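You operate a simulated robot arm through the tools that you are given. There is no shell and no other tool. Be economical: measure what you need, move in short steps, check, and stop when the job is done.

The job below is to be done with a simulated two-armed robot. You get a single attempt, and the scene is never put back.

JOB
Iron the creases out of the green hat's brim and park the iron on the red mat.
Fine: Steam on by the iron's lever, off at the end; no scorch marks; the green felt hat stays in its ring stand.

The check looks at the end state, three seconds after you hand in, the way a careful person would. Anything else that was tipped, shoved, dropped, spilled or broken makes it a failure.

ROBOT AND FRAMES
Two 7-joint arms with fingered hands on one trunk, on a base that drives. Base frame: it is fixed to the floor where the robot stands at the start and does not move with it; the origin is under the middle of the robot, x ahead of it, y to its left, z up; the surface under the hand at the start is at about z = 806. Lengths are in mm, angles in degrees, forces in N, time in s.
The left shoulder is at the start at [40, 187, 1282], the right one opposite. With the tool pointing down near the work surface each hand reaches from about 100 to 720 mm from the robot's upright axis, wherever it stands, measured 20 degrees to its own side. Places, roughly: black knob [800, 200, 900]; dark blue lever [800, 100, 900]; felt hat (43x43x13 cm) [500, 400, 1000]; red mat [600, 100, 800]; small black lever [600, 200, 900]; teal lever [800, 400, 1000]. Payload 3.6 kg a hand.
The tool frame of a hand sits at the grasp point between the pads (the TCP): z along the fingers, y along the line on which they close. The tips reach 26 mm beyond it. Largest opening 88 mm; the body of the gripper starts 30 mm behind the TCP. The gripper is a hand of 3 fingers: y runs from the thumb to the fingers, the wrist lies at [-17, -98, -164] in the tool frame, and closing takes about 1.5 s.
Orientation is told as [roll, pitch, yaw] about the base's x, y, z axes, in that order, counted from this pose: with the fingers straight down and the wrist toward the robot, the tool's x, y and z point along [0, 1, 0], [1, 0, 0] and [0, 0, -1] of the base frame.

CONTROLS
- The arms move only by the tool play_rows. It takes "left_increments", "right_increments" or both (then of equal length, played together; a hand with none holds still); each is a list that holds one entry, the list of rows, each a list of 6 numbers: the turn, a rotation vector about the tool's x, y, z in units of 4 degrees (1.0 is 4 degrees), then the shift along the tool's x, y, z in units of 25 mm (1.0 is 25 mm). In form: [[[wx, wy, wz, x, y, z], ...]]. A call has 1 to 10 rows; each row shifts and turns the commanded pose from where the row before left it, along the tool's axes as they then stand. "left_hand" and "right_hand" are, for a hand that has rows, the opening, from 0 (shut) to 1 (fully open), set as the call begins (left out, the last holds). A call with a number of a shift or a turn outside -1 to 1 is refused whole. Rows are played at 5 a second. More than 50 mm and 8.6 degrees between two rows, or a gripper value outside its range, and nothing of the call is played. A pose out of reach is approached as far as the arm can. The call stops where the force on the tool passes 40 N (or 10 N more than at its start, if that is more) or the arm is blocked; 0.2 s more then pass. The fingers move at their own pace (about 153 mm/s each) and stop on an object; they squeeze with about 27 N. The grip force told is the motor's: it shows also when the fingers shut on nothing. Time passes only in rows, and 0.2 s behind the last, so rows that do not move let the fingers close. It gives the time, the measured TCP pose, the force on the tool (base axes), the opening and the grip force at its end, in the units of the frame above (readings bear some noise), with the torque about the TCP (base axes, N m) and any sound that the robot's microphone picked up.
- Cameras (640 x 400 px; columns grow to the right, rows downward): "scene" is now at [217.5, 52.7, 1208.1]; the picture's right is [0.57, -0.82, 0.00], its down [-0.21, -0.14, -0.97] and it looks along [0.80, 0.55, -0.25] (base axes); focal length 214 px, centre (320, 200). "left" rides on the left gripper at [-56, -80, -102] in its tool frame; the picture's right is [-0.73, -0.32, 0.60], its down [0.62, -0.66, 0.41] and it looks along [0.27, 0.68, 0.69] (tool axes); focal length 247 px, centre (320, 200). "right" rides on the right gripper at [56, -80, -102] in its tool frame; the picture's right is [-0.73, 0.32, -0.60], its down [-0.62, -0.67, 0.41] and it looks along [-0.27, 0.68, 0.69] (tool axes); focal length 247 px, centre (320, 200). There is no depth. A picture from a camera that has moved, and an enlarged one, comes with that camera's place and axes in the base frame and with its lens.
- get_image(camera): a new picture of that camera. The clock stands still meanwhile.
- slide_trunk(by): slides the trunk up (or, below 0, down) by that many mm; the arms and the scene camera ride with it, the base frame stays. It gives what a move gives, with no picture.
- base_move(legs): drives the robot by 1 to 6 legs, each [ahead, left, turn to the left] in mm, mm and degrees, along the robot's own axes; the way and the turn of a leg run together, so that a leg with both is an arc; at most 1500 mm and 180 degrees a leg. The arms and the cameras ride along, it lands a little off, and it stops where it bumps. It gives what a move gives.
- curl_fingers(fingers, thumb_bend, thumb_turn, hand): sets how far each is bent, from 0 (flat) to 100 (curled in); at 30 the hand is open as for a grip, at 70 the pads meet at the TCP. One left out holds its place. A second passes; each finger stops where it meets its share of the squeeze, and holds until it gets a number again. A gripper value or a shape takes the hand back. It gives what a move gives, with no picture; readings hold the bend of each and the force on the fingers (four entries, about 0 where the hand has none), thumb and palm. thumb_turn goes from beside the hand (0) to across from the fingers (100), as for a grip.
- preshape(shape, hand): the hand has 3 fingers and takes this shape, open, in about a second: jaw (thumb against the fingers, like two jaws); tri (thumb and two fingers); tip (a fingertip pinch); poke (one finger out to press); point (the index stretched); flat (the hand flat); cup (the hand cupped); fist (a fist). The gripper value then closes the fingers along that shape, each until it touches; the sizes above hold for jaw. It gives what a move gives, with no picture.
- aim_head(pan, tilt): turns the head with the scene camera to pan (to the left, within 60 degrees either way) and tilt (down, from -29 to 69), counted from straight ahead of the robot. It gives what a move gives.
- enlarge(camera, box): a new picture of the part [left, top, right, bottom] of that camera's present view, enlarged. The clock stands still meanwhile.
- sign_off(): hands the job in; it is judged then, once.

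Go step by step. Nothing tells you exact positions but the pictures and the camera data: compare them with the known pose of the tool, close in by small moves and look again before you grip or let go. The budget is 120 turns and 92 pictures, counting those below and the enlarged ones. Unless the task says otherwise, let go and move clear before handing in, and close with one line.

The tools are called after "Emit:" by a JSON object that holds its "op" and its "data". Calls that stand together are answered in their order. play_rows: Moves the arms, as the interface text tells. Its arguments: {"type":"object","properties":{"left_increments":{"type":"array"},"left_hand":{"type":"number"},"right_increments":{"type":"array"},"right_hand":{"type":"number"}},"required":[]} The other tools are called the same way: slide_trunk (by) slides the trunk up or down; preshape (shape, hand) gives the hand a shape; curl_fingers (fingers, thumb_bend, thumb_turn, hand) moves the fingers one by one; base_move (legs) drives the base; aim_head (pan, tilt) turns the head that bears the scene camera; get_image (camera) takes a picture; enlarge (camera, box) takes an enlarged picture of a part of a camera's view; sign_off () hands the job in.

At the start:

```text
time: 0.0
left_eef_pos: [317.6, 447.5, 1250.5]
left_tcp_rot: [0.0, 0.0, 0.0]
left_force: [-0.4, 0.4, -0.4]
left_moment: [-0.01, -0.02, 0.01]
left_grip_width: 87.8
left_finger_force: 0.1
left_shape: jaw
left_bend: [30.0, 30.0, 98.0]
left_finger forces: [0.0, 0.0, 0.1, 0.0, 0.0, 0.0]
right_eef_pos: [344.3, 58.9, 1289.1]
right_tcp_rot: [0.0, 0.0, 0.0]
right_force: [0.0, 0.0, -0.2]
right_moment: [0.02, 0.02, 0.01]
right_grip_width: 87.8
right_finger_force: 0.0
right_shape: jaw
right_bend: [30.0, 30.0, 98.0]
right_finger forces: [0.0, 0.1, 0.0, 0.0, 0.0, 0.0]
trunk travel left (down, up): [-425.0, 332.0]
robot x, y, heading: [-1.6, 0.2, -0.1]
head pan, tilt: [34.5, 14.5]
```

scene: 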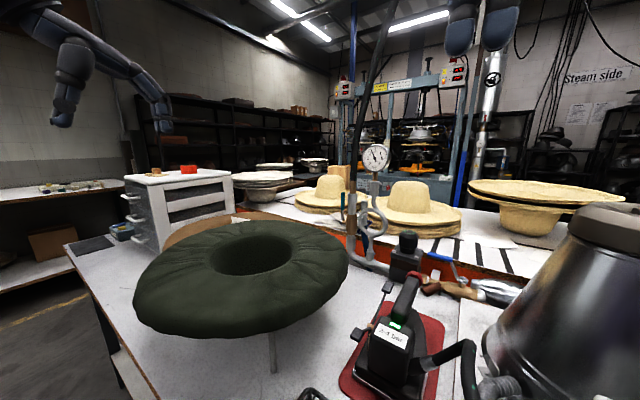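
right: 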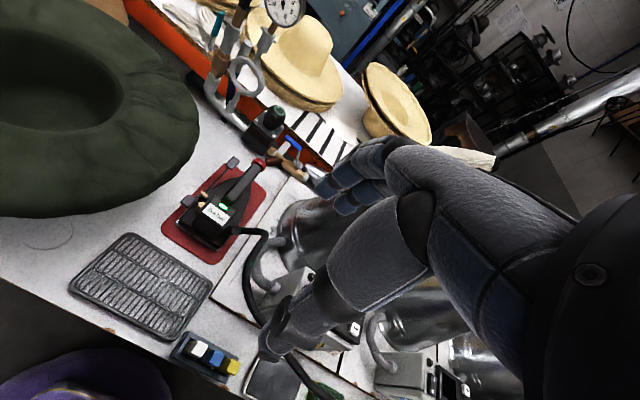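
left: 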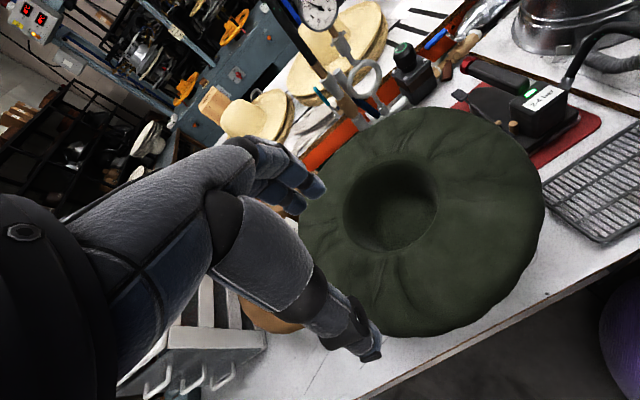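

The green hat sits crown-down in its ring stand at the left. The iron is on the red mat to its right, with a steam hose. I'll look closer at the iron and the brim first.

Emit:
{"op": "enlarge", "data": {"camera": "scene", "box": [320, 220, 480, 400]}}

Emit:
{"op": "enlarge", "data": {"camera": "right", "box": [140, 90, 320, 280]}}

Emit:
{"op": "enlarge", "data": {"camera": "left", "box": [290, 90, 560, 350]}}

Emit:
{"op": "enlarge", "data": {"camera": "scene", "box": [120, 200, 370, 380]}}

```text
2.22 times, centred on (400, 310) of scene
camera zoom: at [217.5, 52.7, 1208.1], right [0.57, -0.82, 0.0], down [-0.21, -0.14, -0.97], along [0.8, 0.55, -0.25], focal length 477 px, centre (142, -44)
```

zoom: 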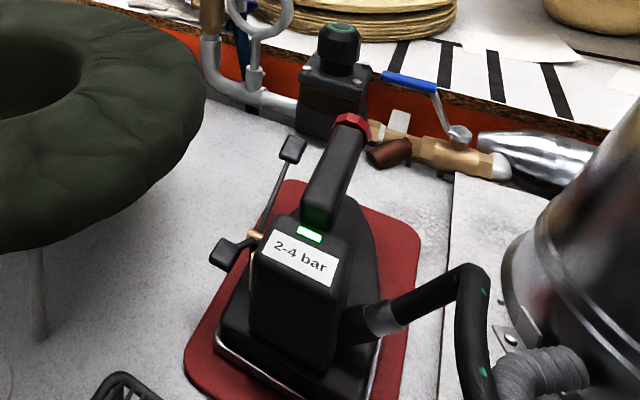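

```text
2.11 times, centred on (230, 185) of right
camera zoom: at [263.7, 117.8, 1391.4], right [0.32, -0.73, 0.6], down [-0.67, -0.62, -0.41], along [0.68, -0.27, -0.69], focal length 520 px, centre (510, 232)
```

zoom: 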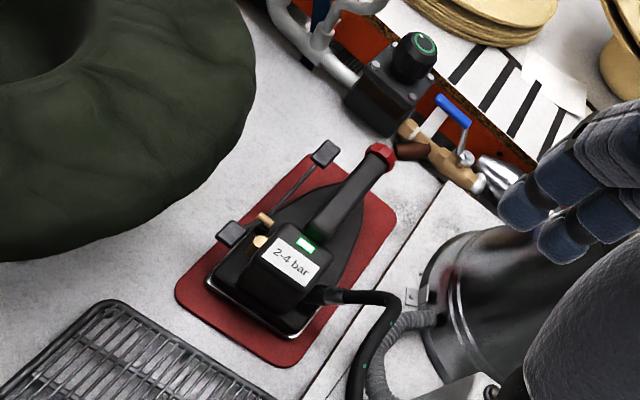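

```text
1.54 times, centred on (425, 220) of left
camera zoom: at [235.8, 391.6, 1353.6], right [-0.32, -0.73, -0.6], down [-0.66, 0.62, -0.41], along [0.68, 0.27, -0.69], focal length 380 px, centre (158, 169)
```

zoom: 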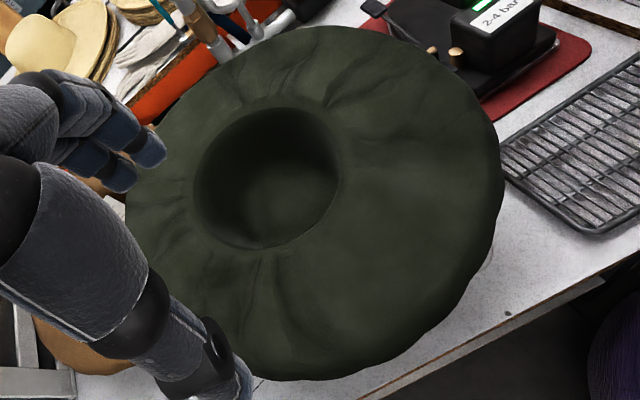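

```text
2.22 times, centred on (245, 290) of scene
camera zoom: at [217.5, 52.7, 1208.1], right [0.57, -0.82, 0.0], down [-0.21, -0.14, -0.97], along [0.8, 0.55, -0.25], focal length 477 px, centre (487, 0)
```

zoom: 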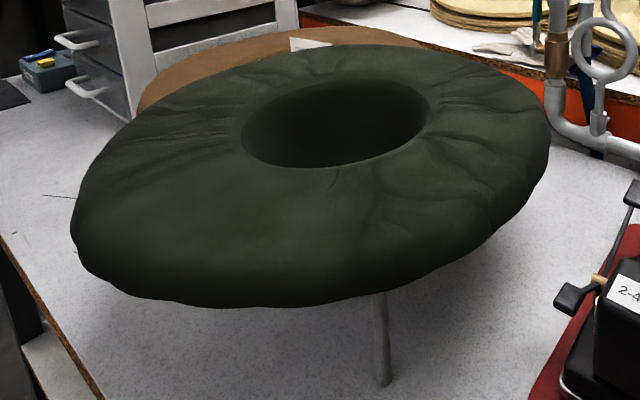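

The iron lies along x at y≈120, with its handle cap near [676,120,932]. There are two small paddles on its left side. I'll check the gauge, the other levers, and the iron up close with the head turned.

Emit:
{"op": "enlarge", "data": {"camera": "scene", "box": [325, 130, 485, 240]}}

Emit:
{"op": "aim_head", "data": {"pan": 5, "tilt": 45}}

Emit:
{"op": "get_image", "data": {"camera": "scene"}}

Emit:
{"op": "enlarge", "data": {"camera": "scene", "box": [180, 130, 340, 230]}}

```text
3.64 times, centred on (405, 185) of scene
camera zoom: at [217.5, 52.7, 1208.1], right [0.57, -0.82, 0.0], down [-0.21, -0.14, -0.97], along [0.8, 0.55, -0.25], focal length 780 px, centre (11, 254)
```

zoom: 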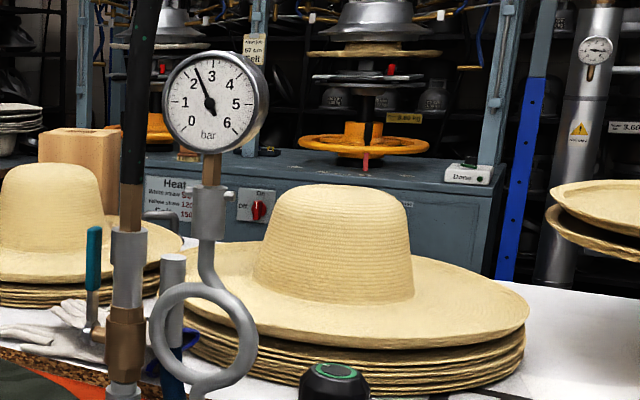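

```text
time: 0.9
left_eef_pos: [316.4, 448.6, 1251.7]
left_tcp_rot: [0.0, -0.1, 0.0]
left_force: [0.4, 0.1, 0.1]
left_moment: [0.01, 0.01, 0.03]
left_grip_width: 87.8
left_finger_force: 0.1
left_shape: jaw
left_bend: [30.0, 30.0, 98.0]
left_finger forces: [0.0, 0.0, 0.0, 0.0, 0.1, 0.0]
right_eef_pos: [343.4, 60.0, 1289.6]
right_tcp_rot: [0.0, 0.1, -0.1]
right_force: [0.1, 0.0, 0.6]
right_moment: [0.0, -0.02, 0.02]
right_grip_width: 87.8
right_finger_force: 0.0
right_shape: jaw
right_bend: [30.0, 30.0, 98.0]
right_finger forces: [0.0, 0.0, 0.0, 0.0, 0.0, 0.0]
trunk travel left (down, up): [-425.0, 332.0]
robot x, y, heading: [0.1, 1.1, -0.0]
head pan, tilt: [5.0, 45.0]
```

```text
83 pictures are left
camera scene: at [221.6, 6.9, 1160.6], right [0.09, -1.0, 0.0], down [-0.7, -0.06, -0.71], along [0.7, 0.06, -0.71], focal length 214 px, centre (320, 200)
```

scene: 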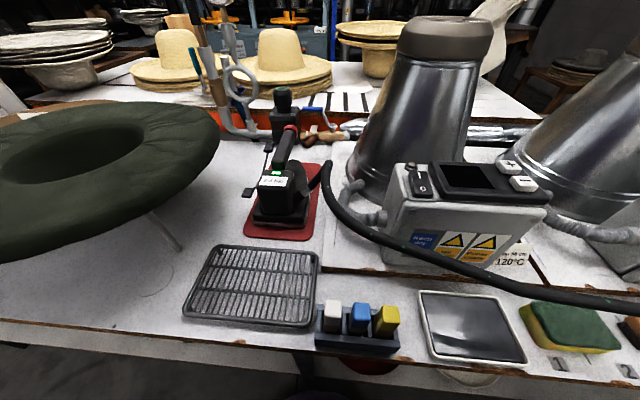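

```text
4.00 times, centred on (260, 180) of scene
camera zoom: at [221.6, 6.9, 1160.6], right [0.09, -1.0, 0.0], down [-0.7, -0.06, -0.71], along [0.7, 0.06, -0.71], focal length 858 px, centre (560, 280)
```

zoom: 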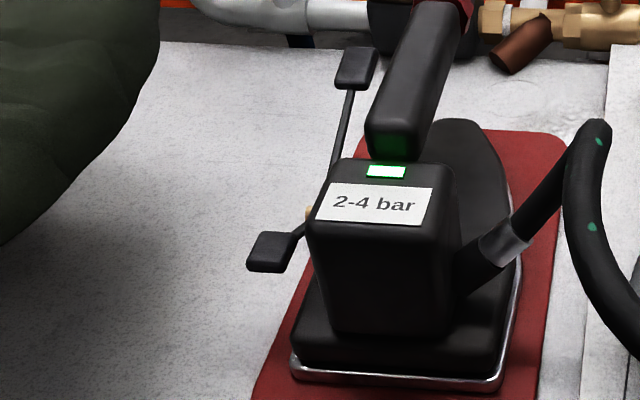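

The gauge reads about 2.3 bar, inside 2–4, and the iron's LED is green. I'll bring the right hand's camera over the left side of the iron to see how the paddles are built.

Emit:
{"op": "play_rows", "data": {"right_increments": [[[0, 0, 0, 0.69, 0.33, 0.96], [0, 0, 0, 0.69, 0.33, 0.96], [0, 0, 0, 0.69, 0.33, 0.96], [0, 0, 0, 0.69, 0.33, 0.96], [0, 0, 0, 0.69, 0.33, 0.96], [0, 0, 0, 0.69, 0.33, 0.96], [0, 0, 0, 0.69, 0.33, 0.96]]]}}

Emit:
{"op": "get_image", "data": {"camera": "right"}}

Emit:
{"op": "get_image", "data": {"camera": "scene"}}

```text
time: 2.5
left_eef_pos: [317.4, 448.9, 1252.3]
left_tcp_rot: [0.0, 0.0, 0.0]
left_force: [-0.2, 0.2, -0.7]
left_moment: [0.02, 0.01, 0.02]
left_grip_width: 87.8
left_finger_force: 0.1
left_shape: jaw
left_bend: [30.0, 30.0, 98.0]
left_finger forces: [0.1, 0.0, 0.1, 0.1, 0.0, 0.0]
right_eef_pos: [401.8, 180.8, 1121.3]
right_tcp_rot: [0.0, 0.1, -0.1]
right_force: [0.1, 0.0, -0.6]
right_moment: [-0.02, 0.01, 0.0]
right_grip_width: 87.7
right_finger_force: 0.0
right_shape: jaw
right_bend: [30.0, 30.0, 98.0]
right_finger forces: [0.0, 0.0, 0.0, 0.0, 0.0, 0.0]
trunk travel left (down, up): [-425.0, 332.0]
robot x, y, heading: [1.6, -0.8, 0.2]
head pan, tilt: [5.0, 45.0]
```

```text
81 pictures are left
camera right: at [321.6, 238.8, 1223.4], right [0.32, -0.73, 0.6], down [-0.66, -0.62, -0.41], along [0.68, -0.27, -0.69], focal length 247 px, centre (320, 200)
```

right: 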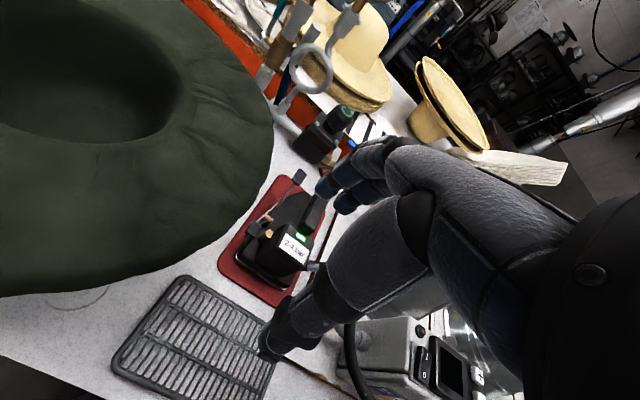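

```text
80 pictures are left
camera scene: at [221.7, 7.2, 1160.5], right [0.09, -1.0, 0.0], down [-0.7, -0.06, -0.71], along [0.7, 0.06, -0.71], focal length 214 px, centre (320, 200)
```

scene: 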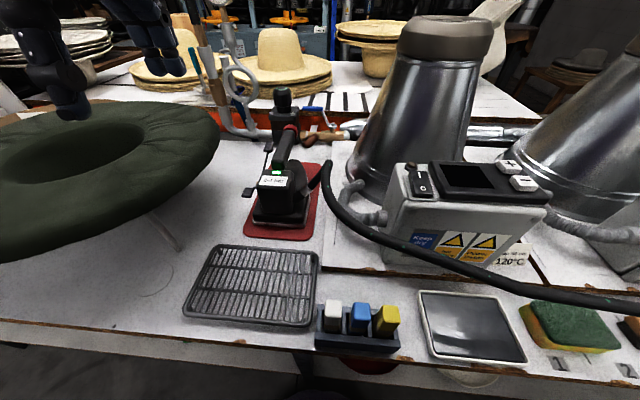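

Emit:
{"op": "enlarge", "data": {"camera": "right", "box": [215, 165, 335, 285]}}

```text
3.33 times, centred on (275, 225) of right
camera zoom: at [321.6, 238.8, 1223.4], right [0.32, -0.73, 0.6], down [-0.66, -0.62, -0.41], along [0.68, -0.27, -0.69], focal length 823 px, centre (470, 117)
```

zoom: 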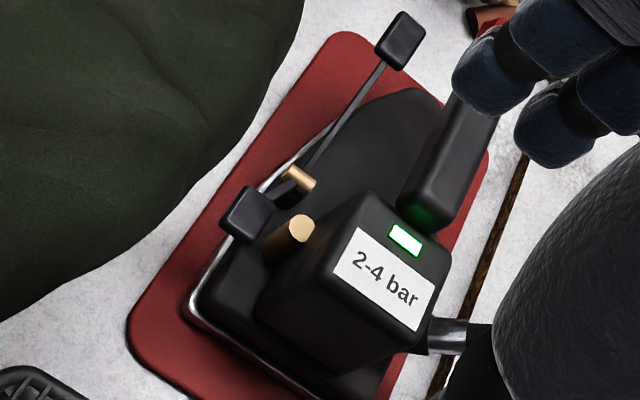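

The small black lever is a rocker with a front and a rear paddle on a brass pivot on the iron's left side. Before deciding whether to drive the base, I'll look down at the floor near the robot, where something purple shows.

Emit:
{"op": "aim_head", "data": {"pan": 40, "tilt": 69}}

Emit:
{"op": "get_image", "data": {"camera": "scene"}}

Emit:
{"op": "get_image", "data": {"camera": "left"}}

```text
time: 3.6
left_eef_pos: [317.0, 447.3, 1252.4]
left_tcp_rot: [0.1, 0.0, 0.0]
left_force: [0.1, 0.1, 0.6]
left_moment: [-0.01, 0.02, -0.02]
left_grip_width: 87.8
left_finger_force: 0.0
left_shape: jaw
left_bend: [30.0, 30.0, 98.0]
left_finger forces: [0.1, 0.0, 0.0, 0.1, 0.0, 0.0]
right_eef_pos: [401.0, 179.1, 1121.5]
right_tcp_rot: [0.0, 0.0, 0.1]
right_force: [0.0, -1.3, -0.7]
right_moment: [0.0, 0.0, 0.02]
right_grip_width: 87.9
right_finger_force: 0.0
right_shape: jaw
right_bend: [30.0, 30.0, 98.0]
right_finger forces: [0.0, 0.0, 0.1, 0.1, 0.0, 0.1]
trunk travel left (down, up): [-425.0, 332.0]
robot x, y, heading: [0.3, 0.7, -0.5]
head pan, tilt: [40.0, 68.8]
```

```text
78 pictures are left
camera scene: at [183.5, 35.6, 1131.7], right [0.64, -0.77, 0.0], down [-0.71, -0.6, -0.36], along [0.28, 0.23, -0.93], focal length 214 px, centre (320, 200)
```

scene: 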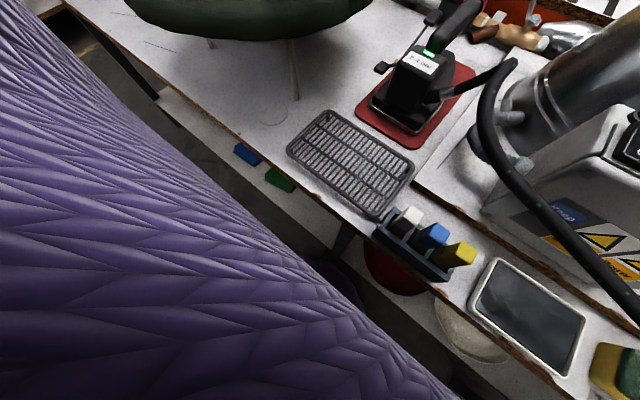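

```text
77 pictures are left
camera left: at [235.8, 391.5, 1353.6], right [-0.32, -0.73, -0.6], down [-0.66, 0.62, -0.41], along [0.68, 0.27, -0.69], focal length 247 px, centre (320, 200)
```

left: 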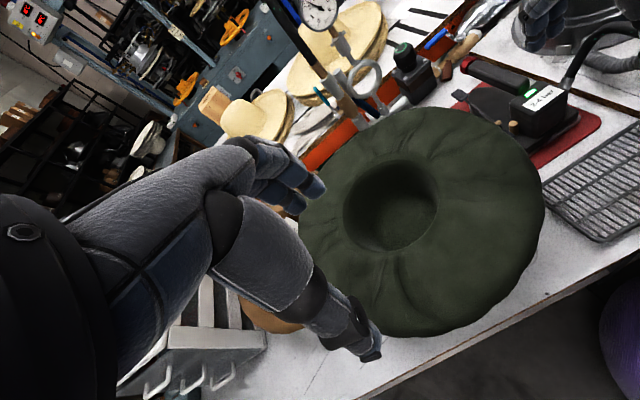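

The purple thing is the robot's own quilted trunk, so the floor to the left is clear. The hat's hole is centred near [496,421] with the rim at z≈965. I'll withdraw the right hand and bring the left, as a poke finger, over the front paddle.

Emit:
{"op": "play_rows", "data": {"right_increments": [[[0, 0, 0, 0, -0.3, -1], [0, 0, 0, -1, -0.3, -1], [0, 0, 0, -1, -0.3, -0.5], [0, 0, 0, -1, -0.3, -0.5], [0, 0, 0, -1, -0.3, 0], [0, 0, 0, -1, -0.3, 0], [0, 0, 0, -1, -0.3, 0], [0, 0, 0, -1, -0.3, 0], [0, 0, 0, -1, -0.3, 0]]]}}

Emit:
{"op": "preshape", "data": {"hand": "left", "shape": "poke"}}

Emit:
{"op": "play_rows", "data": {"left_increments": [[[0, 0, 0, -0.8, 1, 0.4], [0, 0, 0, -0.8, 1, 0.4], [0, 0, 0, -0.8, 1, 0.4], [0, 0, 0, -0.8, 1, 0.4], [0, 0, 0, -0.8, 1, 0.4], [0, 0, 0, -0.8, 1, 0.4], [0, 0, 0, -0.8, 1, 0.4], [0, 0, 0, -0.8, 1, 0.4], [0, 0, 0, -0.8, 1, 0.4], [0, 0, 0, -0.8, 1, 0.4]]]}}

Emit:
{"op": "aim_head", "data": {"pan": 15, "tilt": 30}}

Emit:
{"op": "get_image", "data": {"camera": "scene"}}

Emit:
{"op": "get_image", "data": {"camera": "left"}}

```text
time: 5.6
left_eef_pos: [316.7, 447.4, 1252.7]
left_tcp_rot: [0.0, 0.0, 0.0]
left_force: [0.3, 0.5, 1.2]
left_moment: [0.0, 0.0, 0.02]
left_grip_width: 87.9
left_finger_force: 0.0
left_shape: jaw
left_bend: [30.0, 30.0, 98.0]
left_finger forces: [0.0, 0.1, 0.1, 0.0, 0.0, 0.0]
right_eef_pos: [333.9, -21.2, 1196.2]
right_tcp_rot: [0.1, 0.0, -0.1]
right_force: [-0.4, 0.0, 0.8]
right_moment: [0.0, -0.02, -0.01]
right_grip_width: 87.7
right_finger_force: 0.1
right_shape: jaw
right_bend: [30.0, 30.0, 98.0]
right_finger forces: [0.1, 0.0, 0.0, 0.1, 0.0, 0.0]
trunk travel left (down, up): [-425.0, 332.0]
robot x, y, heading: [-3.5, 2.3, 0.1]
head pan, tilt: [40.0, 68.8]
```

```text
time: 6.5
left_eef_pos: [316.6, 447.7, 1252.0]
left_tcp_rot: [-0.1, 0.0, 0.0]
left_force: [-0.7, -0.3, -0.7]
left_moment: [-0.02, 0.02, 0.02]
left_grip_width: 0.1
left_finger_force: 0.0
left_shape: poke
left_bend: [70.0, 92.0, 25.0]
left_finger forces: [0.0, 0.1, 0.1, 0.1, 0.0, 0.0]
right_eef_pos: [334.4, -20.6, 1196.3]
right_tcp_rot: [0.1, 0.0, 0.1]
right_force: [-0.3, 0.1, 0.1]
right_moment: [0.03, 0.0, -0.01]
right_grip_width: 87.8
right_finger_force: 0.0
right_shape: jaw
right_bend: [30.0, 30.0, 98.0]
right_finger forces: [0.0, 0.0, 0.0, 0.0, 0.0, 0.0]
trunk travel left (down, up): [-425.0, 332.0]
robot x, y, heading: [-2.2, 0.9, -0.2]
head pan, tilt: [40.0, 68.8]
```

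```text
time: 8.7
left_eef_pos: [567.9, 248.3, 1151.7]
left_tcp_rot: [-0.2, 0.0, -0.1]
left_force: [0.0, -0.2, -0.1]
left_moment: [0.0, 0.0, 0.0]
left_grip_width: 0.0
left_finger_force: 0.1
left_shape: poke
left_bend: [70.0, 92.0, 25.0]
left_finger forces: [0.1, 0.1, 0.0, 0.0, 0.1, 0.0]
right_eef_pos: [335.0, -21.5, 1196.4]
right_tcp_rot: [0.0, 0.1, 0.0]
right_force: [0.0, 0.3, -0.4]
right_moment: [0.01, 0.02, 0.0]
right_grip_width: 87.5
right_finger_force: 0.0
right_shape: jaw
right_bend: [30.0, 30.0, 98.0]
right_finger forces: [0.1, 0.1, 0.0, 0.1, 0.1, 0.0]
trunk travel left (down, up): [-425.0, 332.0]
robot x, y, heading: [1.0, 0.7, 0.1]
head pan, tilt: [40.0, 68.8]
```

```text
time: 9.7
left_eef_pos: [567.2, 249.8, 1153.2]
left_tcp_rot: [-0.1, 0.0, 0.0]
left_force: [0.1, -0.1, -0.6]
left_moment: [0.0, 0.03, 0.01]
left_grip_width: 0.0
left_finger_force: 0.1
left_shape: poke
left_bend: [70.0, 92.0, 25.0]
left_finger forces: [0.1, 0.0, 0.1, 0.0, 0.0, 0.0]
right_eef_pos: [334.3, -19.1, 1196.4]
right_tcp_rot: [0.0, 0.0, 0.0]
right_force: [0.6, 0.1, -0.2]
right_moment: [0.03, 0.0, 0.0]
right_grip_width: 87.6
right_finger_force: 0.0
right_shape: jaw
right_bend: [30.0, 30.0, 98.0]
right_finger forces: [0.0, 0.0, 0.0, 0.0, 0.0, 0.0]
trunk travel left (down, up): [-425.0, 332.0]
robot x, y, heading: [2.7, 0.1, -0.0]
head pan, tilt: [15.0, 30.0]
```

```text
76 pictures are left
camera scene: at [227.9, 23.2, 1183.1], right [0.26, -0.97, 0.0], down [-0.48, -0.13, -0.87], along [0.84, 0.22, -0.5], focal length 214 px, centre (320, 200)
```

scene: 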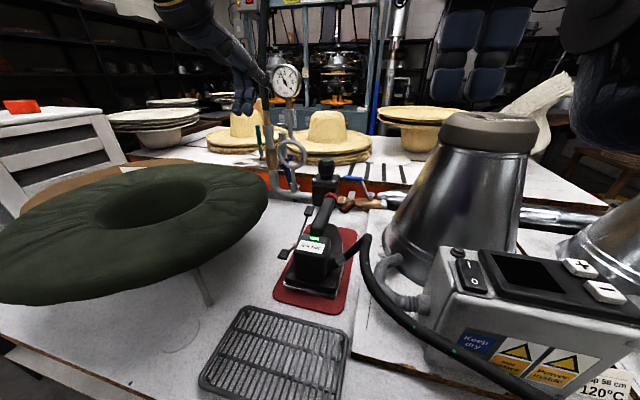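

```text
75 pictures are left
camera left: at [485.5, 192.8, 1254.2], right [-0.32, -0.73, -0.6], down [-0.66, 0.62, -0.41], along [0.68, 0.27, -0.69], focal length 247 px, centre (320, 200)
```

left: 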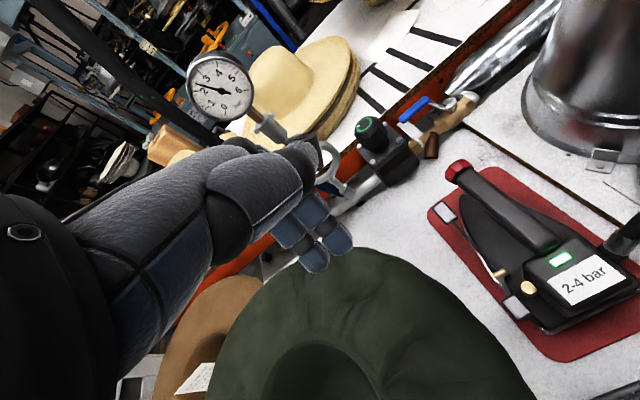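

Emit:
{"op": "enlarge", "data": {"camera": "left", "box": [240, 170, 400, 290]}}

Emit:
{"op": "enlarge", "data": {"camera": "left", "box": [420, 150, 640, 370]}}

```text
3.33 times, centred on (320, 230) of left
camera zoom: at [485.5, 192.8, 1254.2], right [-0.32, -0.73, -0.6], down [-0.66, 0.62, -0.41], along [0.68, 0.27, -0.69], focal length 823 px, centre (320, 100)
```

zoom: 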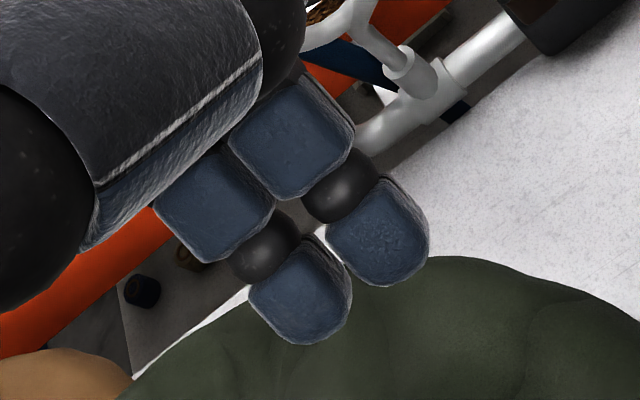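

```text
1.82 times, centred on (530, 260) of left
camera zoom: at [485.5, 192.8, 1254.2], right [-0.32, -0.73, -0.6], down [-0.66, 0.62, -0.41], along [0.68, 0.27, -0.69], focal length 449 px, centre (-62, 91)
```

zoom: 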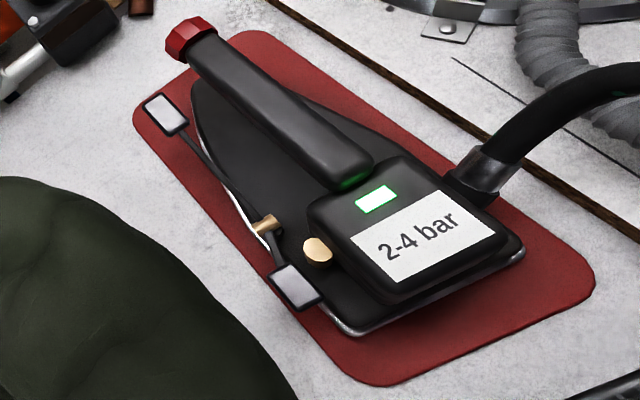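

The front paddle is at about [652,166,902] and the pivot at x≈560. I'll hover the poke finger above the front paddle and check.

Emit:
{"op": "play_rows", "data": {"left_increments": [[[0, 0, 0, -0.5, 0.5, 0.85], [0, 0, 0, -0.5, 0.5, 0.85], [0, 0, 0, -0.5, 0.5, 0.85], [0, 0, 0, -0.5, 0.5, 0.85], [0, 0, 0, -0.5, 0.5, 0.85], [0, 0, 0, -0.5, 0.5, 0.85], [0, 0, 0, -0.46, 0.44, 0.9]]]}}

Emit:
{"op": "get_image", "data": {"camera": "left"}}

Emit:
{"op": "enlarge", "data": {"camera": "scene", "box": [230, 90, 430, 310]}}

```text
time: 11.3
left_eef_pos: [586.3, 222.4, 1051.9]
left_tcp_rot: [-0.1, 0.0, 0.0]
left_force: [0.1, 0.4, -0.3]
left_moment: [-0.02, -0.03, 0.0]
left_grip_width: 0.3
left_finger_force: 0.0
left_shape: poke
left_bend: [70.0, 92.0, 25.0]
left_finger forces: [0.0, 0.1, 0.1, 0.0, 0.0, 0.0]
left hand out of reach, approached as far as the arm can: row 4, 5, 6, 7
right_eef_pos: [335.5, -19.8, 1195.3]
right_tcp_rot: [0.0, 0.0, 0.1]
right_force: [-0.5, -0.6, 0.4]
right_moment: [0.01, 0.02, -0.02]
right_grip_width: 87.6
right_finger_force: 0.1
right_shape: jaw
right_bend: [30.0, 30.0, 98.0]
right_finger forces: [0.0, 0.0, 0.0, 0.0, 0.0, 0.0]
trunk travel left (down, up): [-425.0, 332.0]
robot x, y, heading: [2.3, -2.9, -0.0]
head pan, tilt: [15.0, 30.0]
```

```text
72 pictures are left
camera left: at [504.8, 166.1, 1154.4], right [-0.32, -0.74, -0.6], down [-0.66, 0.62, -0.41], along [0.68, 0.27, -0.69], focal length 247 px, centre (320, 200)
```

left: 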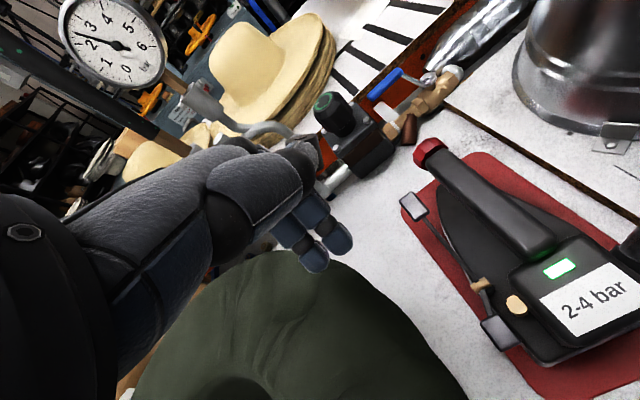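

```text
1.82 times, centred on (330, 200) of scene
camera zoom: at [228.1, 23.1, 1183.1], right [0.26, -0.97, 0.0], down [-0.48, -0.13, -0.87], along [0.84, 0.22, -0.5], focal length 390 px, centre (302, 200)
```

zoom: 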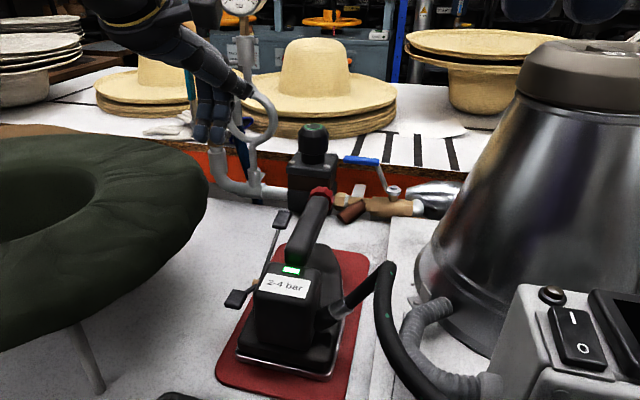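

The left arm runs short of reach there. The trunk front (x≈200) leaves some room to the table edge (x≈289), so I'll drive 55 mm ahead.

Emit:
{"op": "base_move", "data": {"legs": [[55, 0, 0]]}}

Emit:
{"op": "get_image", "data": {"camera": "left"}}

```text
time: 12.4
left_eef_pos: [609.8, 220.8, 1054.5]
left_tcp_rot: [0.0, -0.1, -0.3]
left_force: [-0.2, 0.5, 0.1]
left_moment: [0.02, -0.04, -0.01]
left_grip_width: 0.0
left_finger_force: 0.0
left_shape: poke
left_bend: [70.0, 92.0, 25.0]
left_finger forces: [0.0, 0.0, 0.1, 0.1, 0.0, 0.0]
right_eef_pos: [355.7, -20.8, 1196.8]
right_tcp_rot: [0.1, -0.1, -0.4]
right_force: [-0.6, 1.0, 0.5]
right_moment: [0.0, -0.02, 0.0]
right_grip_width: 87.7
right_finger_force: 0.0
right_shape: jaw
right_bend: [30.0, 30.0, 98.0]
right_finger forces: [0.0, 0.0, 0.1, 0.0, 0.1, 0.0]
trunk travel left (down, up): [-425.0, 332.0]
robot x, y, heading: [24.6, -2.7, -0.6]
head pan, tilt: [15.0, 30.0]
stopped in leg 1: the robot was blocked; the commanded pose is now the measured one
```

```text
70 pictures are left
camera left: at [527.9, 164.6, 1155.4], right [-0.32, -0.73, -0.6], down [-0.66, 0.63, -0.41], along [0.68, 0.26, -0.69], focal length 247 px, centre (320, 200)
```

left: 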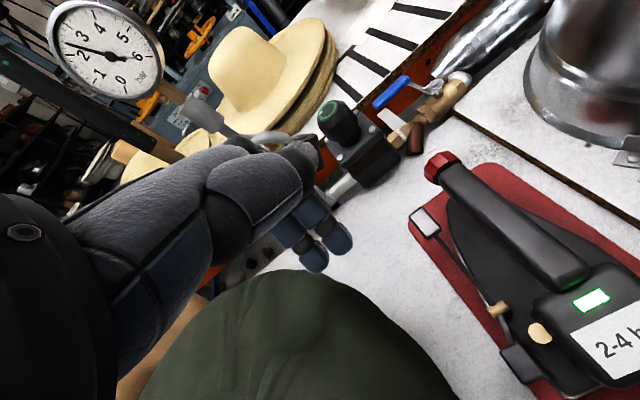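

The robot touched the table edge, so I'll back off a few mm. The limit looks like wrist bend at this height, so I'll raise the trunk for a steeper forearm.

Emit:
{"op": "base_move", "data": {"legs": [[-6, 0, 0]]}}

Emit:
{"op": "slide_trunk", "data": {"by": 200}}

Emit:
{"op": "play_rows", "data": {"left_increments": [[[0, 0, 0, -0.3, 0.25, 1], [0, 0, 0, -0.3, 0.25, 1], [0, 0, 0, -0.3, 0.25, 1], [0, 0, 0, -0.3, 0.25, 1], [0, 0, 0, -0.3, 0.25, 1], [0, 0, 0, -0.3, 0.25, 1], [0, 0, 0, -0.3, 0.25, 1], [0, 0, 0, -0.2, 0.1, 1]]]}}

```text
time: 13.2
left_eef_pos: [605.0, 220.6, 1051.4]
left_tcp_rot: [-0.1, -0.1, -0.4]
left_force: [0.2, -0.7, -0.5]
left_moment: [-0.04, 0.01, -0.01]
left_grip_width: 0.2
left_finger_force: 0.0
left_shape: poke
left_bend: [70.0, 92.0, 25.0]
left_finger forces: [0.0, 0.0, 0.0, 0.1, 0.0, 0.0]
right_eef_pos: [353.0, -19.6, 1196.8]
right_tcp_rot: [0.0, 0.1, -0.4]
right_force: [0.6, 0.2, -0.8]
right_moment: [-0.02, -0.01, 0.0]
right_grip_width: 87.5
right_finger_force: 0.1
right_shape: jaw
right_bend: [30.0, 30.0, 98.0]
right_finger forces: [0.0, 0.0, 0.1, 0.0, 0.1, 0.0]
trunk travel left (down, up): [-425.0, 332.0]
robot x, y, heading: [18.8, 2.1, -0.4]
head pan, tilt: [15.0, 30.0]
```

```text
time: 15.3
left_eef_pos: [598.9, 221.6, 1278.3]
left_tcp_rot: [-0.1, -2.6, -0.5]
left_force: [0.5, -0.4, 0.4]
left_moment: [-0.01, -0.02, 0.01]
left_grip_width: 0.1
left_finger_force: 0.1
left_shape: poke
left_bend: [70.0, 92.0, 25.0]
left_finger forces: [0.0, 0.1, 0.1, 0.0, 0.1, 0.0]
right_eef_pos: [352.3, -21.1, 1396.5]
right_tcp_rot: [0.0, 0.1, -0.4]
right_force: [-0.3, -0.6, 0.3]
right_moment: [-0.01, -0.01, -0.01]
right_grip_width: 87.6
right_finger_force: 0.1
right_shape: jaw
right_bend: [30.0, 30.0, 98.0]
right_finger forces: [0.0, 0.0, 0.0, 0.0, 0.1, 0.0]
trunk travel left (down, up): [-625.0, 132.0]
robot x, y, heading: [15.7, 2.3, -0.6]
head pan, tilt: [15.0, 30.0]
```

```text
time: 17.1
left_eef_pos: [550.7, 257.5, 1199.4]
left_tcp_rot: [-0.1, -2.6, -0.4]
left_force: [0.1, 0.0, 0.3]
left_moment: [-0.02, -0.03, 0.02]
left_grip_width: 0.0
left_finger_force: 0.0
left_shape: poke
left_bend: [70.0, 92.0, 25.0]
left_finger forces: [0.0, 0.0, 0.1, 0.0, 0.1, 0.0]
left hand out of reach, approached as far as the arm can: row 1, 2, 3, 4, 5, 6, 7, 8
right_eef_pos: [352.2, -19.8, 1396.6]
right_tcp_rot: [-0.1, 0.1, -0.5]
right_force: [-0.8, 1.3, -0.4]
right_moment: [0.0, 0.04, 0.0]
right_grip_width: 87.6
right_finger_force: 0.1
right_shape: jaw
right_bend: [30.0, 30.0, 98.0]
right_finger forces: [0.0, 0.0, 0.0, 0.1, 0.1, 0.1]
trunk travel left (down, up): [-625.0, 132.0]
robot x, y, heading: [22.6, 3.3, -0.3]
head pan, tilt: [15.0, 30.0]
```

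Raising made it worse, so a lower trunk should help the wrist. I'll first lift the hand well above the hat, then lower the trunk.

Emit:
{"op": "play_rows", "data": {"left_increments": [[[0, 0, 0, 0.3, -0.5, -1], [0, 0, 0, 0.3, -0.5, -1], [0, 0, 0, 0.3, -0.5, -1], [0, 0, 0, 0.3, -0.5, -1], [0, 0, 0, 0.3, -0.5, -1], [0, 0, 0, 0.3, -0.5, -1], [0, 0, 0, 0, -0.5, -1], [0, 0, 0, 0, -0.5, -1], [0, 0, 0, 0, 0, -1], [0, 0, 0, 0, 0, -1]]]}}

Emit:
{"op": "slide_trunk", "data": {"by": -150}}

```text
time: 19.3
left_eef_pos: [439.8, 302.7, 1446.0]
left_tcp_rot: [0.0, -2.5, -0.4]
left_force: [-0.3, 0.4, -0.1]
left_moment: [-0.01, 0.02, 0.0]
left_grip_width: 0.0
left_finger_force: 0.1
left_shape: poke
left_bend: [70.0, 92.0, 25.0]
left_finger forces: [0.0, 0.0, 0.1, 0.1, 0.1, 0.1]
right_eef_pos: [351.2, -20.8, 1396.3]
right_tcp_rot: [0.0, 0.0, -0.4]
right_force: [0.6, 0.1, -0.2]
right_moment: [-0.03, 0.0, 0.0]
right_grip_width: 87.7
right_finger_force: 0.0
right_shape: jaw
right_bend: [30.0, 30.0, 98.0]
right_finger forces: [0.1, 0.1, 0.0, 0.0, 0.0, 0.1]
trunk travel left (down, up): [-625.0, 132.0]
robot x, y, heading: [20.9, -3.5, -0.4]
head pan, tilt: [15.0, 30.0]
```

```text
time: 21.1
left_eef_pos: [437.6, 302.5, 1295.5]
left_tcp_rot: [0.0, -2.6, -0.4]
left_force: [0.0, -0.7, -0.5]
left_moment: [0.01, 0.01, 0.01]
left_grip_width: 0.0
left_finger_force: 0.0
left_shape: poke
left_bend: [70.0, 92.0, 25.0]
left_finger forces: [0.0, 0.0, 0.0, 0.0, 0.0, 0.1]
right_eef_pos: [352.3, -20.9, 1246.5]
right_tcp_rot: [0.1, 0.0, -0.4]
right_force: [-0.4, 0.6, 1.0]
right_moment: [0.02, 0.0, 0.0]
right_grip_width: 87.6
right_finger_force: 0.1
right_shape: jaw
right_bend: [30.0, 30.0, 98.0]
right_finger forces: [0.0, 0.1, 0.0, 0.0, 0.0, 0.1]
trunk travel left (down, up): [-475.0, 282.0]
robot x, y, heading: [18.8, 4.8, -0.2]
head pan, tilt: [15.0, 30.0]
```

Emit:
{"op": "play_rows", "data": {"left_increments": [[[0, 0.65, 0, 0, 0, -1], [0, 0, 0, 0, 0, -1], [0, 0, 0, 0, 0, -1], [0, 0, 0, 0, 0, -1], [0, 0, 0, 0, 0, -1], [0, 0, 0, 0, 0, -1]]], "right_increments": [[[0, 0, 0, 0, 0, -1], [0, 0, 0, 0, 0, -1], [0, 0, 0, 0, 0, -1], [0, 0, 0, 0, 0, -1], [0, 0, 0, 0, 0, 0], [0, 0, 0, 0, 0, 0]]]}}

Emit:
{"op": "slide_trunk", "data": {"by": -250}}

Emit:
{"op": "play_rows", "data": {"left_increments": [[[0, 0, 0, -0.5, 0.9, 0.4], [0, 0, 0, -0.5, 0.9, 0.4], [0, 0, 0, -0.5, 0.9, 0.4], [0, 0, 0, -0.5, 0.9, 0.4], [0, 0, 0, -0.5, 0.9, 0.4], [0, 0, 0, -0.5, 0.9, 0.4], [0, 0, 0, -0.5, 0.9, 0.4], [0, 0, 0, -0.5, 0.9, 0.4], [0, 0, 0, -0.5, 0.9, 0.4]]]}}

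```text
time: 22.5
left_eef_pos: [432.5, 296.7, 1445.6]
left_tcp_rot: [2.4, -2.6, -0.4]
left_force: [0.4, 0.2, 0.1]
left_moment: [-0.01, 0.01, -0.01]
left_grip_width: 0.0
left_finger_force: 0.2
left_shape: poke
left_bend: [70.0, 92.0, 25.0]
left_finger forces: [0.0, 0.0, 0.0, 0.0, 0.0, 0.0]
right_eef_pos: [349.9, -18.9, 1346.5]
right_tcp_rot: [0.0, 0.1, -0.3]
right_force: [0.3, -0.2, -0.1]
right_moment: [0.04, -0.01, -0.02]
right_grip_width: 87.9
right_finger_force: 0.0
right_shape: jaw
right_bend: [30.0, 30.0, 98.0]
right_finger forces: [0.0, 0.1, 0.0, 0.0, 0.0, 0.1]
trunk travel left (down, up): [-475.0, 282.0]
robot x, y, heading: [16.2, 6.4, -0.9]
head pan, tilt: [15.0, 30.0]
```

```text
time: 25.1
left_eef_pos: [430.3, 296.7, 1196.2]
left_tcp_rot: [2.5, -2.6, -0.5]
left_force: [0.8, -0.1, 0.6]
left_moment: [0.02, -0.02, 0.01]
left_grip_width: 0.0
left_finger_force: 0.2
left_shape: poke
left_bend: [70.0, 92.0, 25.0]
left_finger forces: [0.0, 0.1, 0.0, 0.0, 0.0, 0.0]
right_eef_pos: [352.1, -21.2, 1097.0]
right_tcp_rot: [0.0, 0.1, -0.4]
right_force: [-0.2, 0.2, 0.5]
right_moment: [0.03, 0.0, -0.01]
right_grip_width: 87.6
right_finger_force: 0.0
right_shape: jaw
right_bend: [30.0, 30.0, 98.0]
right_finger forces: [0.0, 0.0, 0.0, 0.0, 0.0, 0.0]
trunk travel left (down, up): [-225.0, 532.0]
robot x, y, heading: [16.6, 6.1, -0.3]
head pan, tilt: [15.0, 30.0]
```

```text
time: 27.1
left_eef_pos: [636.4, 187.3, 1108.3]
left_tcp_rot: [2.5, -2.6, -0.3]
left_force: [-0.4, -0.6, 0.0]
left_moment: [0.02, -0.02, 0.0]
left_grip_width: 0.1
left_finger_force: 0.1
left_shape: poke
left_bend: [70.0, 92.0, 25.0]
left_finger forces: [0.0, 0.1, 0.0, 0.0, 0.0, 0.0]
right_eef_pos: [353.1, -19.6, 1094.7]
right_tcp_rot: [0.0, 0.1, -0.4]
right_force: [-0.1, 0.0, -0.4]
right_moment: [-0.03, 0.0, -0.01]
right_grip_width: 87.7
right_finger_force: 0.0
right_shape: jaw
right_bend: [30.0, 30.0, 98.0]
right_finger forces: [0.0, 0.0, 0.0, 0.0, 0.0, 0.0]
trunk travel left (down, up): [-225.0, 532.0]
robot x, y, heading: [16.6, 1.8, -0.4]
head pan, tilt: [15.0, 30.0]
```

Lowering the trunk fixed the reach. Now to a hover above the front paddle.

Emit:
{"op": "play_rows", "data": {"left_increments": [[[0.65, -0.62, 0, -0.2, 0.15, 0.9], [0, 0, 0, -0.2, 0.15, 1], [0, 0, 0, -0.2, 0.15, 1], [0, 0, 0, -0.2, 0.15, 1], [0, 0, 0, -0.15, 0.1, 1]]]}}

Emit:
{"op": "get_image", "data": {"camera": "left"}}

Emit:
{"op": "get_image", "data": {"camera": "scene"}}

```text
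time: 28.2
left_eef_pos: [655.1, 164.1, 987.1]
left_tcp_rot: [-0.1, 0.0, -0.4]
left_force: [-0.8, 0.1, 0.4]
left_moment: [0.03, 0.03, 0.01]
left_grip_width: 0.0
left_finger_force: 0.0
left_shape: poke
left_bend: [70.0, 92.0, 25.0]
left_finger forces: [0.1, 0.0, 0.0, 0.0, 0.1, 0.1]
right_eef_pos: [352.4, -20.0, 1096.3]
right_tcp_rot: [-0.1, 0.1, -0.3]
right_force: [-0.2, 0.0, -0.1]
right_moment: [0.02, -0.01, 0.01]
right_grip_width: 87.9
right_finger_force: 0.0
right_shape: jaw
right_bend: [30.0, 30.0, 98.0]
right_finger forces: [0.1, 0.2, 0.0, 0.1, 0.0, 0.0]
trunk travel left (down, up): [-225.0, 532.0]
robot x, y, heading: [20.2, 1.9, -0.6]
head pan, tilt: [15.0, 30.0]
```

```text
69 pictures are left
camera left: at [573.8, 108.7, 1088.5], right [-0.32, -0.73, -0.6], down [-0.66, 0.63, -0.41], along [0.68, 0.26, -0.69], focal length 247 px, centre (320, 200)
```

left: 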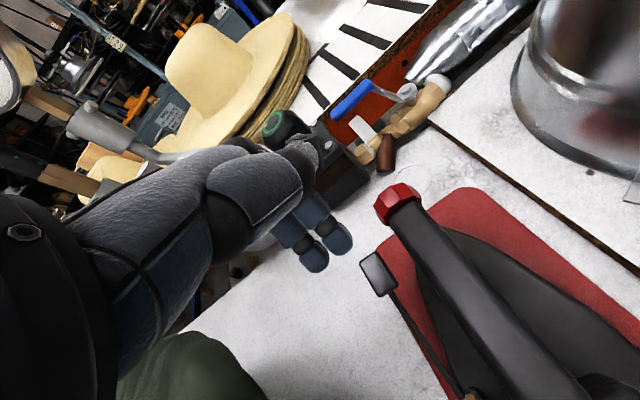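

```text
68 pictures are left
camera scene: at [276.3, 23.4, 967.2], right [0.25, -0.97, 0.0], down [-0.48, -0.13, -0.87], along [0.84, 0.22, -0.5], focal length 214 px, centre (320, 200)
```

scene: 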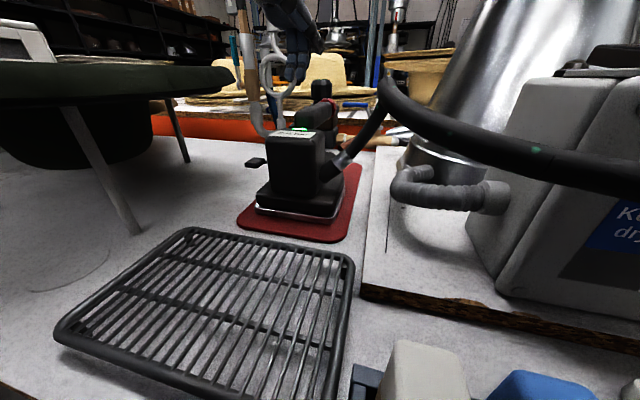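

The paddle is confirmed at about [654,163,903]. The palm would come close to the handle, so I'll roll the hand 15° to lean its wrist away (+y) and come to just above the paddle.

Emit:
{"op": "play_rows", "data": {"left_increments": [[[0, -0.94, 0, 0, 0, 0], [0, -0.94, 0, 0, 0, 0], [0, -0.94, 0, 0, 0, 0], [0, -0.94, 0, 0, 0, 0], [0, 0, 0, 0.43, 0.04, 0.69], [0, 0, 0, 0.43, 0.04, 0.69]]]}}

Emit:
{"op": "get_image", "data": {"camera": "left"}}

Emit:
{"op": "enlarge", "data": {"camera": "scene", "box": [220, 20, 420, 220]}}

```text
time: 29.6
left_eef_pos: [657.3, 175.8, 948.2]
left_tcp_rot: [-15.2, 0.0, -0.4]
left_force: [0.3, 0.9, 0.4]
left_moment: [-0.01, -0.03, -0.01]
left_grip_width: 0.0
left_finger_force: 0.0
left_shape: poke
left_bend: [70.0, 92.0, 25.0]
left_finger forces: [0.1, 0.0, 0.0, 0.0, 0.0, 0.0]
right_eef_pos: [352.7, -20.7, 1096.3]
right_tcp_rot: [0.1, 0.2, -0.5]
right_force: [-0.4, -0.1, -0.1]
right_moment: [0.0, 0.0, 0.0]
right_grip_width: 87.8
right_finger_force: 0.1
right_shape: jaw
right_bend: [30.0, 30.0, 98.0]
right_finger forces: [0.1, 0.0, 0.0, 0.0, 0.0, 0.0]
trunk travel left (down, up): [-225.0, 532.0]
robot x, y, heading: [20.2, 2.0, -0.5]
head pan, tilt: [15.0, 30.0]
```

```text
67 pictures are left
camera left: at [576.1, 148.4, 1061.0], right [-0.32, -0.86, -0.39], down [-0.66, 0.5, -0.56], along [0.68, 0.08, -0.73], focal length 247 px, centre (320, 200)
```

left: 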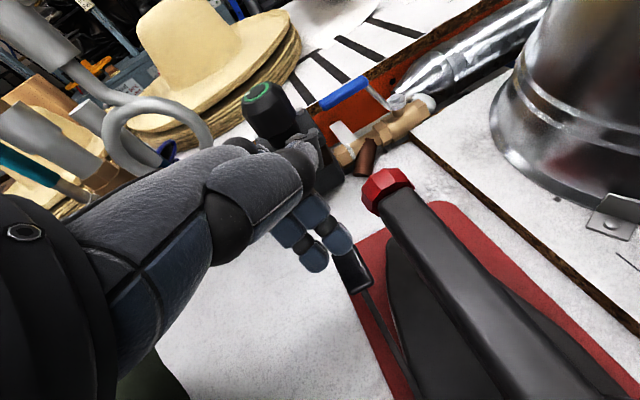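

```text
2.00 times, centred on (320, 120) of scene
camera zoom: at [276.1, 23.4, 967.2], right [0.25, -0.97, 0.0], down [-0.48, -0.13, -0.87], along [0.84, 0.22, -0.5], focal length 429 px, centre (320, 360)
```

zoom: 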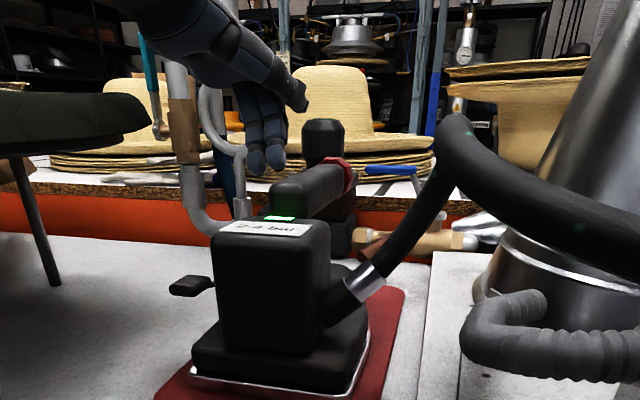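

The fingertip is just above the paddle. I'll press down in small steps.

Emit:
{"op": "play_rows", "data": {"left_increments": [[[0, 0, 0, 0.08, 0, 0.29], [0, 0, 0, 0.08, 0, 0.29], [0, 0, 0, 0.08, 0, 0.29]]]}}

Emit:
{"op": "play_rows", "data": {"left_increments": [[[0, 0, 0, 0.05, 0, 0.2], [0, 0, 0, 0.05, 0, 0.2], [0, 0, 0, 0.05, 0, 0.2]]]}}

Emit:
{"op": "get_image", "data": {"camera": "left"}}

```text
time: 30.4
left_eef_pos: [658.2, 175.5, 925.9]
left_tcp_rot: [-15.0, -0.1, -0.4]
left_force: [-0.2, -0.6, 0.8]
left_moment: [0.01, -0.04, -0.03]
left_grip_width: 0.1
left_finger_force: 0.2
left_shape: poke
left_bend: [70.0, 92.0, 25.0]
left_finger forces: [0.0, 0.0, 0.1, 0.0, 0.0, 0.0]
right_eef_pos: [352.4, -20.8, 1095.9]
right_tcp_rot: [0.0, 0.2, -0.4]
right_force: [-0.3, 0.5, -0.1]
right_moment: [-0.02, -0.01, -0.01]
right_grip_width: 87.7
right_finger_force: 0.1
right_shape: jaw
right_bend: [30.0, 30.0, 98.0]
right_finger forces: [0.0, 0.0, 0.0, 0.1, 0.1, 0.0]
trunk travel left (down, up): [-225.0, 532.0]
robot x, y, heading: [17.3, 1.5, -0.5]
head pan, tilt: [15.0, 30.0]
```

```text
time: 31.2
left_eef_pos: [657.7, 175.8, 910.2]
left_tcp_rot: [-15.0, 0.1, -0.3]
left_force: [1.0, -0.8, -0.8]
left_moment: [0.02, 0.0, -0.03]
left_grip_width: 0.0
left_finger_force: 0.1
left_shape: poke
left_bend: [70.0, 92.0, 25.0]
left_finger forces: [0.0, 0.1, 0.0, 0.0, 0.0, 0.0]
right_eef_pos: [352.9, -20.5, 1095.6]
right_tcp_rot: [0.0, 0.1, -0.4]
right_force: [0.2, 0.2, 0.9]
right_moment: [0.01, -0.02, -0.02]
right_grip_width: 87.5
right_finger_force: 0.1
right_shape: jaw
right_bend: [30.0, 30.0, 98.0]
right_finger forces: [0.0, 0.0, 0.0, 0.1, 0.0, 0.0]
trunk travel left (down, up): [-225.0, 532.0]
robot x, y, heading: [18.7, 2.1, -0.7]
head pan, tilt: [15.0, 30.0]
```

```text
65 pictures are left
camera left: at [576.1, 148.8, 1022.5], right [-0.32, -0.86, -0.39], down [-0.66, 0.5, -0.56], along [0.68, 0.08, -0.73], focal length 247 px, centre (320, 200)
```

left: 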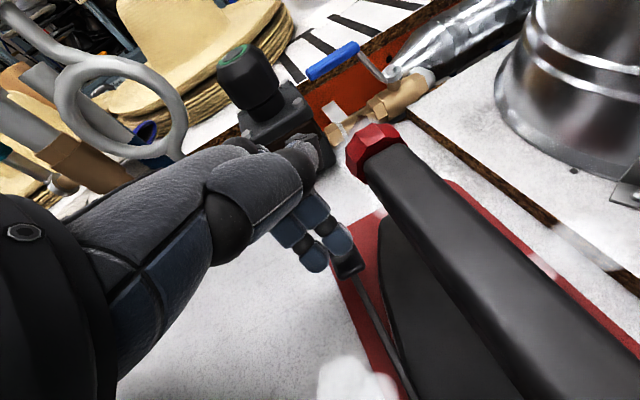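

Emit:
{"op": "enlarge", "data": {"camera": "left", "box": [270, 190, 450, 400]}}

Emit:
{"op": "enlarge", "data": {"camera": "scene", "box": [220, 50, 400, 250]}}

```text
1.90 times, centred on (360, 295) of left
camera zoom: at [576.1, 148.8, 1022.5], right [-0.32, -0.86, -0.39], down [-0.66, 0.5, -0.56], along [0.68, 0.08, -0.73], focal length 470 px, centre (244, 19)
```

zoom: 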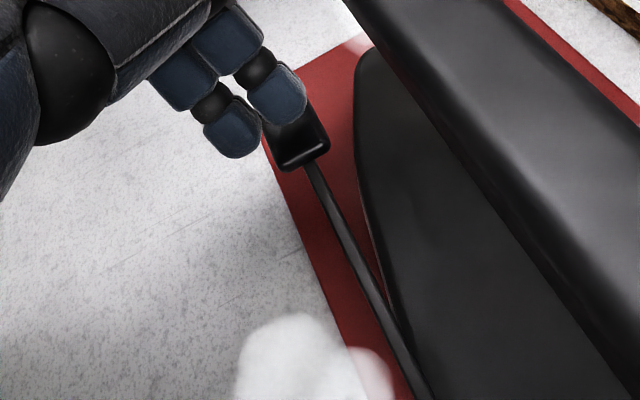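

```text
2.00 times, centred on (310, 150) of scene
camera zoom: at [276.1, 23.3, 967.2], right [0.25, -0.97, 0.0], down [-0.48, -0.13, -0.87], along [0.84, 0.22, -0.5], focal length 429 px, centre (340, 300)
```

zoom: 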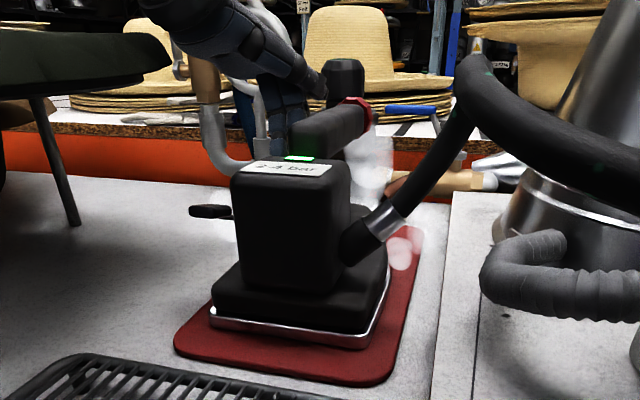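

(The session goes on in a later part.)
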